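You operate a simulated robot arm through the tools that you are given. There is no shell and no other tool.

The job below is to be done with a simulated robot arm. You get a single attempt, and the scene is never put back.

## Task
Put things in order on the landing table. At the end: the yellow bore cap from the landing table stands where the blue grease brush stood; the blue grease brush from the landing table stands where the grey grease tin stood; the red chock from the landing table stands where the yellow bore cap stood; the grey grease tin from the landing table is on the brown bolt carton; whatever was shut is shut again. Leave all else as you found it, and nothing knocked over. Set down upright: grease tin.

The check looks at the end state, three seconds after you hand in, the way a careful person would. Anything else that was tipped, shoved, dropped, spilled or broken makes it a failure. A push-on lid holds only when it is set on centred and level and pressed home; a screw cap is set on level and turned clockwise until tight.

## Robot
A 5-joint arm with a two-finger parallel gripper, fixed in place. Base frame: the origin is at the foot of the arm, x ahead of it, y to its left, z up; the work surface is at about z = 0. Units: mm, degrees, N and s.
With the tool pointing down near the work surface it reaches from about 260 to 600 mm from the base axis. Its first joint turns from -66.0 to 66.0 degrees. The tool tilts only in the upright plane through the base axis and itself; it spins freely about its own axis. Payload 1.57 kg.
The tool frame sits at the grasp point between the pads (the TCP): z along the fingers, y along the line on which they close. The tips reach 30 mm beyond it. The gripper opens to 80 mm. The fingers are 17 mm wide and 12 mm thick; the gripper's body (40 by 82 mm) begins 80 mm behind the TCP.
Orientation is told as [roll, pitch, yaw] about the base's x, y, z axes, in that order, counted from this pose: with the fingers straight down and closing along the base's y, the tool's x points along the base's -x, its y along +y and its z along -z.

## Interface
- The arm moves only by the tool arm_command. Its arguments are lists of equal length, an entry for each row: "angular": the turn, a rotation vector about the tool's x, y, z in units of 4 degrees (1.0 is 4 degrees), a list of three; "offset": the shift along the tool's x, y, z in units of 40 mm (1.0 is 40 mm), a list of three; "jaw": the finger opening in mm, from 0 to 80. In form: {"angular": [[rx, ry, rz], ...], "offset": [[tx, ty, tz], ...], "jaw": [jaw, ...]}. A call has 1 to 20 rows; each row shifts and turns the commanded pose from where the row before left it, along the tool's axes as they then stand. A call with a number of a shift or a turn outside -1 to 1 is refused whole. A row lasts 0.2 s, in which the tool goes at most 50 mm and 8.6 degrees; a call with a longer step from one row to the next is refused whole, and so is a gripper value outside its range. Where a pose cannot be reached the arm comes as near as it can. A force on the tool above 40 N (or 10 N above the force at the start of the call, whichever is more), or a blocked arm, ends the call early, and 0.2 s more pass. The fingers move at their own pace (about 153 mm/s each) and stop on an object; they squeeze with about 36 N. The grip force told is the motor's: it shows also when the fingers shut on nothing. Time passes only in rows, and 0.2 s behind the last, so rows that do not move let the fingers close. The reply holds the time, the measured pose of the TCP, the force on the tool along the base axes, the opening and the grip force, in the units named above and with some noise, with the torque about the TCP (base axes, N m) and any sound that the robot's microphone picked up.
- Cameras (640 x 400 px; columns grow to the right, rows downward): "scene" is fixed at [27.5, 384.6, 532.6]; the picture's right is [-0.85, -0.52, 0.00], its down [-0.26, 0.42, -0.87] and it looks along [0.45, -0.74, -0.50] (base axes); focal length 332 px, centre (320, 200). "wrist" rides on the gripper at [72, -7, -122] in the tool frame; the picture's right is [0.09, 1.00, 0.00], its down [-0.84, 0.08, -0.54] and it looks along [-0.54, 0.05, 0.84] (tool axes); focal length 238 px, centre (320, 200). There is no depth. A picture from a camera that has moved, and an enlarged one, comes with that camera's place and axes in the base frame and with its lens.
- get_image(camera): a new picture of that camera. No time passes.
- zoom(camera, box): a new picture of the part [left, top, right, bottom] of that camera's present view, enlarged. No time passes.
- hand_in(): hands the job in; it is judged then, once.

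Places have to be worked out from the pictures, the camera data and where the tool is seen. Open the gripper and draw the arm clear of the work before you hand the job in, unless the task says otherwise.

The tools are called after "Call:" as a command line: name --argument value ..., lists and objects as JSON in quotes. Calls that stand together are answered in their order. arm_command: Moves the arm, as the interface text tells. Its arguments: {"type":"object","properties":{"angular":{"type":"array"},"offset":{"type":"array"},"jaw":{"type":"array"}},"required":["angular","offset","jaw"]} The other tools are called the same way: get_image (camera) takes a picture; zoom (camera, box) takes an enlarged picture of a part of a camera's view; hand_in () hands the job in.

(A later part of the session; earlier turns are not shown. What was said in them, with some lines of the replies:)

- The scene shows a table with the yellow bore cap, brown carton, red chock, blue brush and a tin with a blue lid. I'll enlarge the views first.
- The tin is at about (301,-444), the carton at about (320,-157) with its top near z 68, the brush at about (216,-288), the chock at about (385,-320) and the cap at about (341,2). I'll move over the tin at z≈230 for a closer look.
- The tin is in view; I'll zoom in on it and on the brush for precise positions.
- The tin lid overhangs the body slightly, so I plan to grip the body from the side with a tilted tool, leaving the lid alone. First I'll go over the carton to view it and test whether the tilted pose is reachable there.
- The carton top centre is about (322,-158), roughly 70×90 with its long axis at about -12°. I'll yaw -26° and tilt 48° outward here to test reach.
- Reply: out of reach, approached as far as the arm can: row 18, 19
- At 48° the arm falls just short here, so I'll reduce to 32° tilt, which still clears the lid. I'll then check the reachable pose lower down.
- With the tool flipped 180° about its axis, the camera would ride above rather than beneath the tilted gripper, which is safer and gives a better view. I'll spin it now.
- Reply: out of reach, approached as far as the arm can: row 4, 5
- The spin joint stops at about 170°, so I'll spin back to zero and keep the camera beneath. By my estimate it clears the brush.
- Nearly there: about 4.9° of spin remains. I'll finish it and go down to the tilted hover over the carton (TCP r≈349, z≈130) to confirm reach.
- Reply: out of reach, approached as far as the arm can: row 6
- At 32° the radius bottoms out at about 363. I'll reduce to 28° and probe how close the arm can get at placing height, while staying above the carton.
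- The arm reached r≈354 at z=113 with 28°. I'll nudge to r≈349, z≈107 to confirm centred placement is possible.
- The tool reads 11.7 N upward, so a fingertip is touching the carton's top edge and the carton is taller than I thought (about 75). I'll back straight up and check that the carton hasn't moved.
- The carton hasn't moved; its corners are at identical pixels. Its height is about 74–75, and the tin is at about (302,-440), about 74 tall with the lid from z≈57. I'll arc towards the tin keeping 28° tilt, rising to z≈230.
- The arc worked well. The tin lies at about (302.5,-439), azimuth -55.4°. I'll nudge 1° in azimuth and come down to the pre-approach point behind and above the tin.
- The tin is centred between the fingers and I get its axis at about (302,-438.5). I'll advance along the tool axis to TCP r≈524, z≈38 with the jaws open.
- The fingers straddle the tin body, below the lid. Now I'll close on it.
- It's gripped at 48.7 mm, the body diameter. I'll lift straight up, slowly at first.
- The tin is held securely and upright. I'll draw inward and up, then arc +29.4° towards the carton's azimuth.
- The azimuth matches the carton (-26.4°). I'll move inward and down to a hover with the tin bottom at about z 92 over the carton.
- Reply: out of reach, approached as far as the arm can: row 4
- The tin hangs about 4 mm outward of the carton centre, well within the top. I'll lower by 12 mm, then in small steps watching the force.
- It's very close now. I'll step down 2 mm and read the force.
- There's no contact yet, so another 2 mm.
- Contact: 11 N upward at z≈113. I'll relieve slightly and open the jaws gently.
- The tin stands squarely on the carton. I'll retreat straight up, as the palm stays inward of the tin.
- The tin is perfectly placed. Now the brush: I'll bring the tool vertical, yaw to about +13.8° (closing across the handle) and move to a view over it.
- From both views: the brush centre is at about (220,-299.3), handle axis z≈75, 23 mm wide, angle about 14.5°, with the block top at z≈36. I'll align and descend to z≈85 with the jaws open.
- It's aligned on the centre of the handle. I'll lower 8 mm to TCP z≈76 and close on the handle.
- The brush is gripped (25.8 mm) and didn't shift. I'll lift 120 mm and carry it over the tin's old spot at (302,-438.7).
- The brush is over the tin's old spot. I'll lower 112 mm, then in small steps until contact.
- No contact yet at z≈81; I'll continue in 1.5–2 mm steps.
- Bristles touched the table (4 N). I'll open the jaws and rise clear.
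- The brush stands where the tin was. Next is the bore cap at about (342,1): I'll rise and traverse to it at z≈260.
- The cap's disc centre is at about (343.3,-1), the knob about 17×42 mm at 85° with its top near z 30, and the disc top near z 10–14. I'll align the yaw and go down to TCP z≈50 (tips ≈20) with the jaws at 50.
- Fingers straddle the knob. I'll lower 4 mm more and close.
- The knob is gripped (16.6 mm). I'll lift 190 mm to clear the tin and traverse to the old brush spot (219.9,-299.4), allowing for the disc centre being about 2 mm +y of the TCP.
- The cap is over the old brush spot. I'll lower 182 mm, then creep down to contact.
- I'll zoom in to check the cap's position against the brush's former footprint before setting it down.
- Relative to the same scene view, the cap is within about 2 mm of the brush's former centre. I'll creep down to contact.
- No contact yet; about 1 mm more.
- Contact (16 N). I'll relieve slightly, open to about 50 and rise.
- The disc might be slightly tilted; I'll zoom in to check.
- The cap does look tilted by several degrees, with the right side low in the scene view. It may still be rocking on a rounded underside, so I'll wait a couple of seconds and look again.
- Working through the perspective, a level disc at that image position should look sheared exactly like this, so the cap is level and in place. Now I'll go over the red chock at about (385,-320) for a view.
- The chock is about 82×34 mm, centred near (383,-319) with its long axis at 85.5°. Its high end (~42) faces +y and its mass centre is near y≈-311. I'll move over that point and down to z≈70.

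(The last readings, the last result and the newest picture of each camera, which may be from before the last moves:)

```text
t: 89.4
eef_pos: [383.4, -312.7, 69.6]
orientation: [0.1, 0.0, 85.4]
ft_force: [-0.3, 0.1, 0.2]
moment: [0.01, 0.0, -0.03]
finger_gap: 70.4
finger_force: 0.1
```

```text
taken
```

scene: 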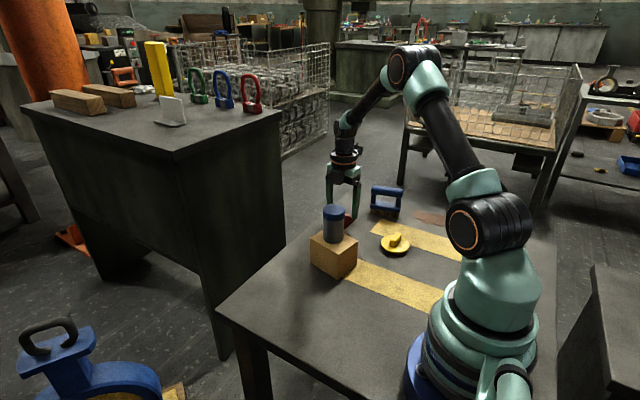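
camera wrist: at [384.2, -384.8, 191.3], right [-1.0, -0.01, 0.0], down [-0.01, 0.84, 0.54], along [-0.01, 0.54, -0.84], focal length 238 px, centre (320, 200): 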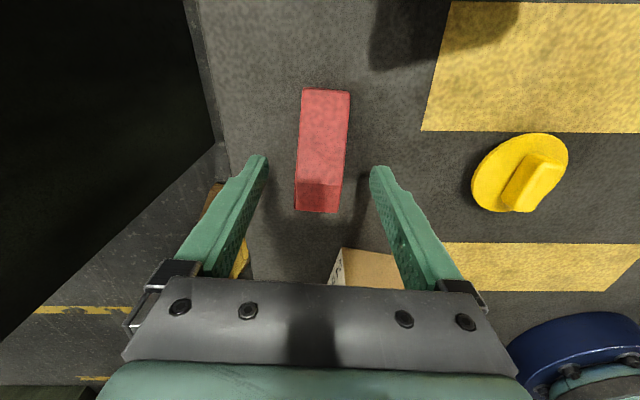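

It's aligned as expected. I'll lower 33 mm (tips ≈6 mm above the table) and close on the chock's sides.

Call:
arm_command --angular '[[0, 0, 0], [0, 0, 0], [0, 0, 0], [0, 0, 0], [0, 0, 0], [0, 0, 0], [0, 0, 0]]' --offset '[[0, 0, 0.5], [0, 0, 0.325], [0, 0, 0], [0, 0, 0], [0, 0, 0], [0, 0, 0], [0, 0, 0]]' --jaw '[70, 70, 60, 50, 40, 26, 26]'

Call:
get_image --camera "wrist"

Call:
zoom --camera "scene" --box '[300, 140, 400, 240]'

```text
t: 91.0
eef_pos: [386.2, -314.8, 34.7]
orientation: [-0.1, -0.1, 85.4]
ft_force: [0.8, 0.0, -0.9]
moment: [0.03, 0.01, 0.02]
finger_gap: 33.3
finger_force: 36.1
```

```text
taken
camera wrist: at [385.8, -385.3, 157.6], right [-1.0, -0.01, 0.0], down [-0.01, 0.84, 0.54], along [-0.01, 0.54, -0.84], focal length 238 px, centre (320, 200)
```

wrist: 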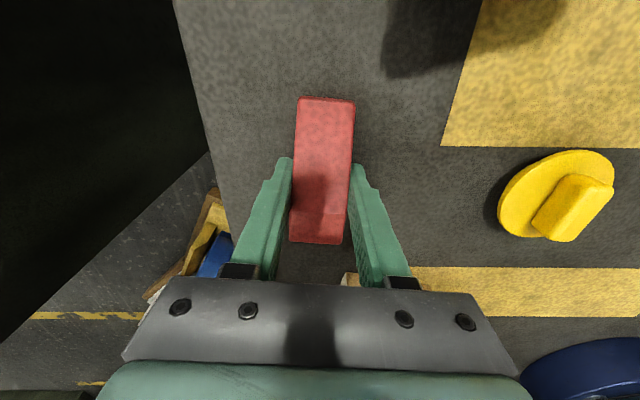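

```text
4.00 times, centred on (350, 190) of scene
camera zoom: at [27.5, 384.6, 532.6], right [-0.85, -0.52, 0.0], down [-0.26, 0.42, -0.87], along [0.45, -0.74, -0.5], focal length 1330 px, centre (200, 240)
```

zoom: 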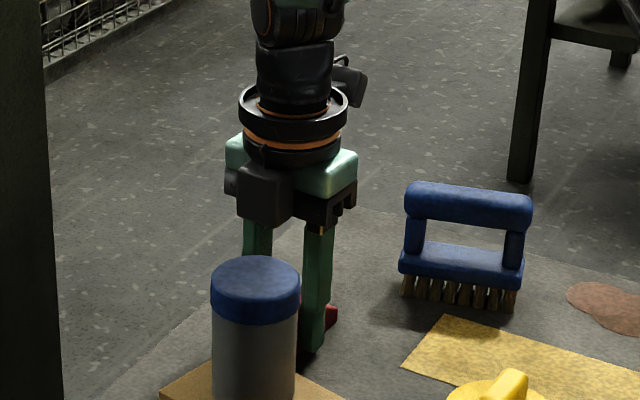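

The chock is gripped (33.3 mm), its centre about 6 mm on the -y side of the TCP. I'll lift 190 mm and carry it over the tin to the old cap spot.

Call:
arm_command --angular '[[0, 0, 0], [0, 0, 0], [0, 0, 0], [0, 0, 0], [0, 0, 0], [0, 0, 0], [0, 0, 0]]' --offset '[[0, 0, -0.25], [0, 0, -0.9], [0, 0, -0.95], [0, 0, -0.95], [0, 0, -0.95], [0, 0, -0.75], [0, 0, 0]]' --jaw '[26, 26, 26, 26, 26, 26, 26]'

Call:
get_image --camera "wrist"

Call:
arm_command --angular '[[0, 0, 0], [0, 0, 0], [0, 0, 0], [0, 0, 0], [0, 0, 0], [0, 0, 0], [0, 0, 0], [0, 0, 0], [0, 0, 0], [0, 0, 0]]' --offset '[[-0.8636, 0.1847, 0], [-0.8636, 0.1847, 0], [-0.8636, 0.1847, 0], [-0.8636, 0.1847, 0], [-0.8636, 0.1847, 0], [-0.8636, 0.1847, 0], [-0.8636, 0.1847, 0], [-0.8636, 0.1847, 0], [-0.8636, 0.1847, 0], [0, 0, 0]]' --jaw '[26, 26, 26, 26, 26, 26, 26, 26, 26, 26]'

Call:
get_image --camera "wrist"

Call:
get_image --camera "scene"

```text
t: 92.6
eef_pos: [385.0, -313.5, 227.2]
orientation: [0.0, 0.0, 85.5]
ft_force: [0.1, 0.0, -1.3]
moment: [0.0, -0.03, -0.02]
finger_gap: 33.1
finger_force: 35.7
```

```text
taken
camera wrist: at [385.4, -384.7, 349.5], right [-1.0, -0.01, 0.0], down [-0.01, 0.84, 0.54], along [-0.01, 0.54, -0.84], focal length 238 px, centre (320, 200)
```

wrist: 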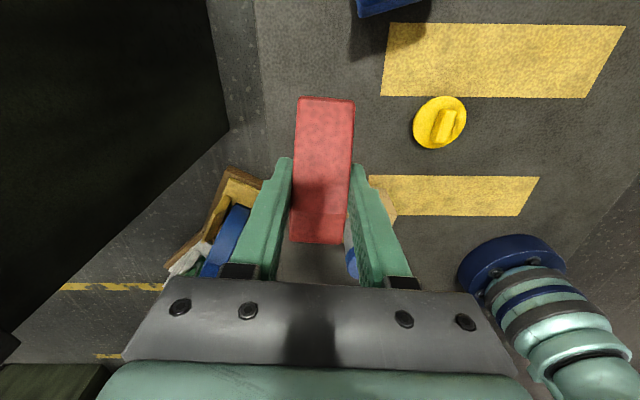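

```text
t: 94.8
eef_pos: [344.0, 0.1, 225.2]
orientation: [0.1, 0.0, 85.5]
ft_force: [1.0, -0.5, -0.7]
moment: [0.0, -0.03, 0.0]
finger_gap: 33.3
finger_force: 35.9
```

```text
taken
camera wrist: at [343.8, -71.0, 348.0], right [-1.0, -0.01, 0.0], down [-0.01, 0.84, 0.54], along [-0.01, 0.54, -0.84], focal length 238 px, centre (320, 200)
```

wrist: 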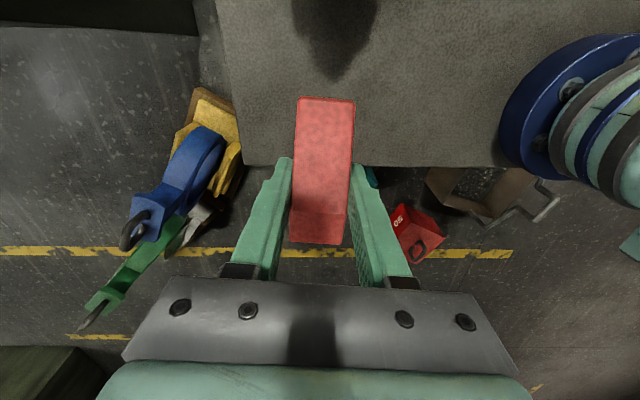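

```text
taken
```

scene: 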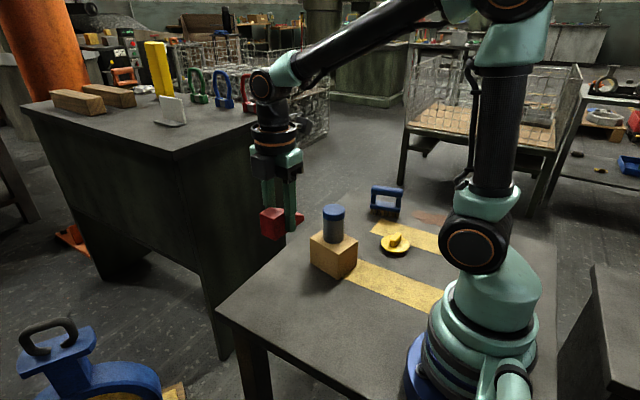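

It's over the cap's old spot (TCP ≈ (343,1)). I'll lower 183 mm with a +1.5 mm y trim, then creep to contact.

Call:
arm_command --angular '[[0, 0, 0], [0, 0, 0], [0, 0, 0], [0, 0, 0], [0, 0, 0], [0, 0, 0], [0, 0, 0]]' --offset '[[-0.0375, 0, 0.95], [0, 0, 0.95], [0, 0, 0.95], [0, 0, 0.95], [0, 0, 0.55], [0, 0, 0.225], [0, 0, 0]]' --jaw '[26, 26, 26, 26, 26, 26, 26]'

Call:
zoom --camera "scene" --box '[240, 240, 340, 330]'

Call:
arm_command --angular '[[0, 0, 0], [0, 0, 0], [0, 0, 0]]' --offset '[[0, 0, 0.06], [0, 0, 0.06], [0, 0, 0]]' --jaw '[26, 26, 26]'

```text
t: 96.4
eef_pos: [344.1, 0.9, 41.2]
orientation: [0.1, 0.0, 85.4]
ft_force: [0.3, -0.2, -0.3]
moment: [0.03, -0.01, 0.0]
finger_gap: 33.2
finger_force: 35.7
```

```text
4.44 times, centred on (290, 285) of scene
camera zoom: at [27.5, 384.6, 532.6], right [-0.85, -0.52, 0.0], down [-0.26, 0.42, -0.87], along [0.45, -0.74, -0.5], focal length 1478 px, centre (453, -178)
```

zoom: 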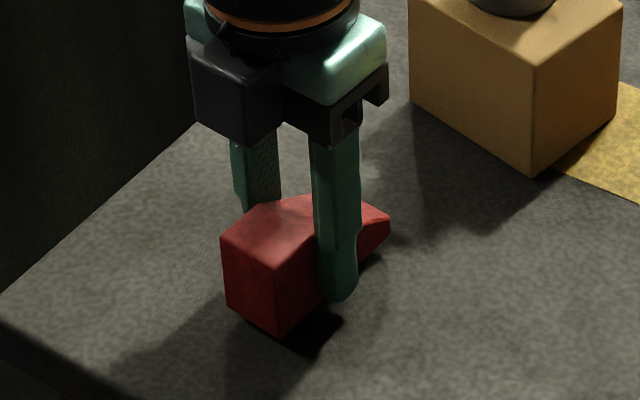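

```text
t: 97.2
eef_pos: [344.6, 1.7, 37.5]
orientation: [0.1, -0.1, 85.3]
ft_force: [-0.1, 0.9, 0.0]
moment: [0.0, 0.0, -0.01]
finger_gap: 33.3
finger_force: 35.7
```

The chock looks level, with about 2 mm still to go; I'll creep down.

Call:
arm_command --angular '[[0, 0, 0], [0, 0, 0]]' --offset '[[0, 0, 0.03], [0, 0, 0]]' --jaw '[26, 26]'

Call:
arm_command --angular '[[0, 0, 0], [0, 0, 0]]' --offset '[[0, 0, 0.02], [0, 0, 0]]' --jaw '[26, 26]'

```text
t: 97.8
eef_pos: [343.4, 1.1, 35.5]
orientation: [0.1, 0.1, 85.4]
ft_force: [0.7, 0.5, -0.9]
moment: [0.03, 0.02, -0.01]
finger_gap: 33.4
finger_force: 35.7
```

```text
t: 98.4
eef_pos: [345.0, 1.8, 34.9]
orientation: [0.1, 0.0, 85.3]
ft_force: [-0.4, -0.3, -0.4]
moment: [-0.01, 0.0, 0.01]
finger_gap: 33.3
finger_force: 35.8
```

Call:
arm_command --angular '[[0, 0, 0], [0, 0, 0]]' --offset '[[0, 0, 0.02], [0, 0, 0]]' --jaw '[26, 26]'

```text
t: 99.0
eef_pos: [344.5, 2.1, 34.4]
orientation: [0.1, 0.0, 85.3]
ft_force: [-4.6, 1.5, 11.5]
moment: [0.2, 0.15, 0.04]
finger_gap: 33.2
finger_force: 35.7
```

Contact (11.5 N). I'll release and rise clear.

Call:
arm_command --angular '[[0, 0, 0], [0, 0, 0], [0, 0, 0], [0, 0, 0], [0, 0, 0], [0, 0, 0], [0, 0, 0], [0, 0, 0], [0, 0, 0]]' --offset '[[0, 0, -0.01], [0, 0, 0], [0, 0, 0], [0, 0, -0.25], [0, 0, -0.9], [0, 0, -0.95], [0, 0, -0.95], [0, 0, -0.95], [0, 0, 0]]' --jaw '[26, 45, 65, 70, 70, 70, 70, 70, 70]'

Call:
get_image --camera "wrist"

Call:
get_image --camera "scene"

Call:
zoom --camera "scene" --box '[220, 170, 480, 332]'

```text
t: 101.0
eef_pos: [341.4, 3.2, 196.5]
orientation: [0.1, 0.0, 85.4]
ft_force: [-0.5, -1.0, 0.2]
moment: [0.01, -0.02, 0.0]
finger_gap: 70.1
finger_force: 0.0
```

```text
taken
camera wrist: at [342.1, -68.2, 318.7], right [-1.0, -0.01, 0.0], down [-0.01, 0.84, 0.54], along [-0.01, 0.54, -0.84], focal length 238 px, centre (320, 200)
```

wrist: 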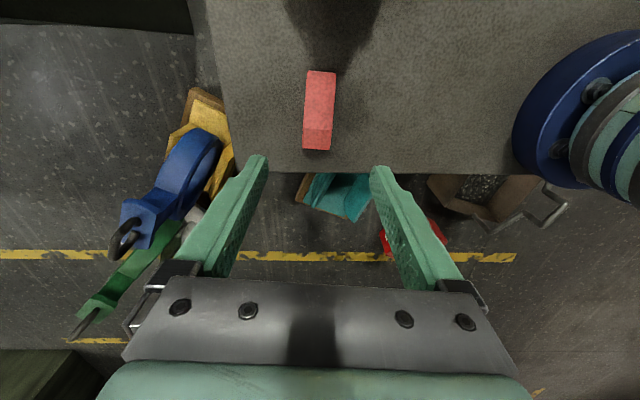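

```text
taken
```

scene: 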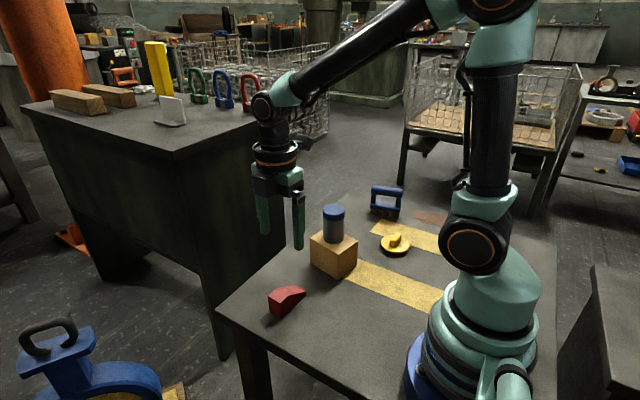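

```text
2.46 times, centred on (350, 251) of scene
camera zoom: at [27.5, 384.6, 532.6], right [-0.85, -0.52, 0.0], down [-0.26, 0.42, -0.87], along [0.45, -0.74, -0.5], focal length 818 px, centre (246, 74)
```

zoom: 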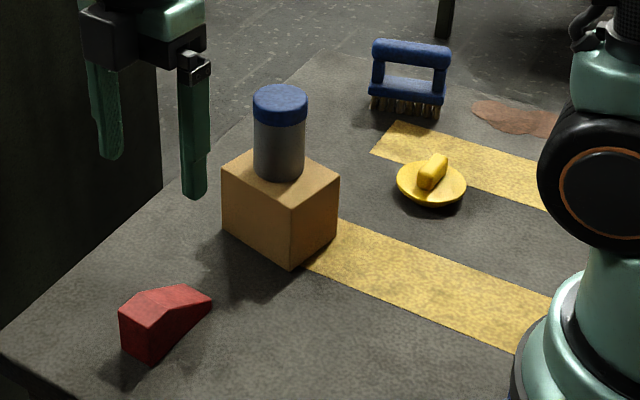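

Everything is in place: tin upright on the unmoved carton, brush at the tin's spot, cap at the brush's spot, chock at the cap's spot. I'll open fully, raise the arm well clear, and take a last look.

Call:
arm_command --angular '[[0, 0, 0], [0, 0, 0], [0, 0, 0], [0, 0, 0], [0, 0, 0], [0, 0, 0], [0, 0, 0]]' --offset '[[0, 0, -0.9], [0, 0, -0.95], [0, 0, -0.95], [0, 0, -0.5], [0, 0, 0], [0, 0, 0], [0, 0, 0]]' --jaw '[80, 80, 80, 80, 80, 80, 80]'

Call:
zoom --camera "scene" --box '[220, 170, 480, 332]'

Call:
get_image --camera "wrist"

```text
t: 102.6
eef_pos: [344.0, 2.7, 328.4]
orientation: [0.1, 0.0, 85.4]
ft_force: [-0.7, -0.1, -0.9]
moment: [0.02, -0.01, 0.03]
finger_gap: 80.1
finger_force: 0.1
```

```text
2.46 times, centred on (350, 251) of scene
camera zoom: at [27.5, 384.6, 532.6], right [-0.85, -0.52, 0.0], down [-0.26, 0.42, -0.87], along [0.45, -0.74, -0.5], focal length 818 px, centre (246, 74)
```

zoom: 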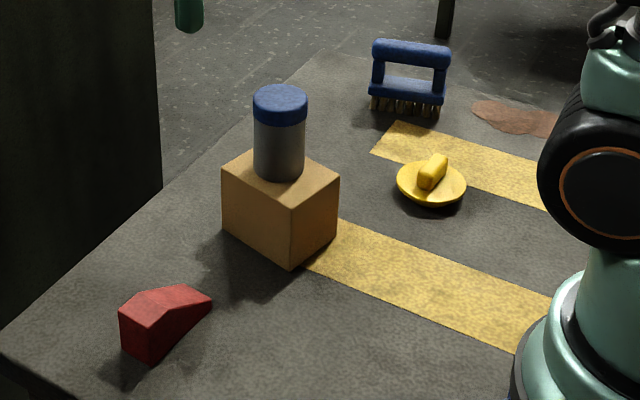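

```text
taken
camera wrist: at [345.5, -68.0, 451.2], right [-1.0, -0.01, 0.0], down [-0.01, 0.84, 0.54], along [-0.01, 0.54, -0.84], focal length 238 px, centre (320, 200)
```

wrist: 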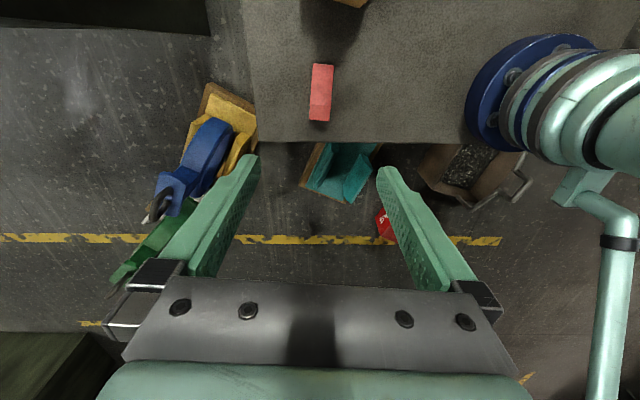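

The last pictures show all four items standing in their places, the tin's lid on, the carton unmoved, the gripper open and the arm clear. I'm handing in.

Call:
hand_in

```text
The job is handed in.
```

I finished the rearrangement and handed the job in. The last pictures show every item in its new place and nothing knocked over.

- **Grease tin:** it stands upright on the bolt carton, about 4 mm from the centre of its top. I gripped it by the body, so the lid stayed shut.
- **Grease brush:** it stands on its bristles where the tin stood, within about 5 mm by my estimate.
- **Bore cap:** it sits level where the brush stood, within about 2 mm.
- **Chock:** it sits where the cap stood. I set it a few millimetres off so that both its middle and its heavier end fall close to the cap's old centre.

While I was testing reach, a fingertip touched the carton's top edge with about 12 N. I compared its corners in the pictures before and after, and it had not moved. At the end the gripper was open and the arm was raised clear.
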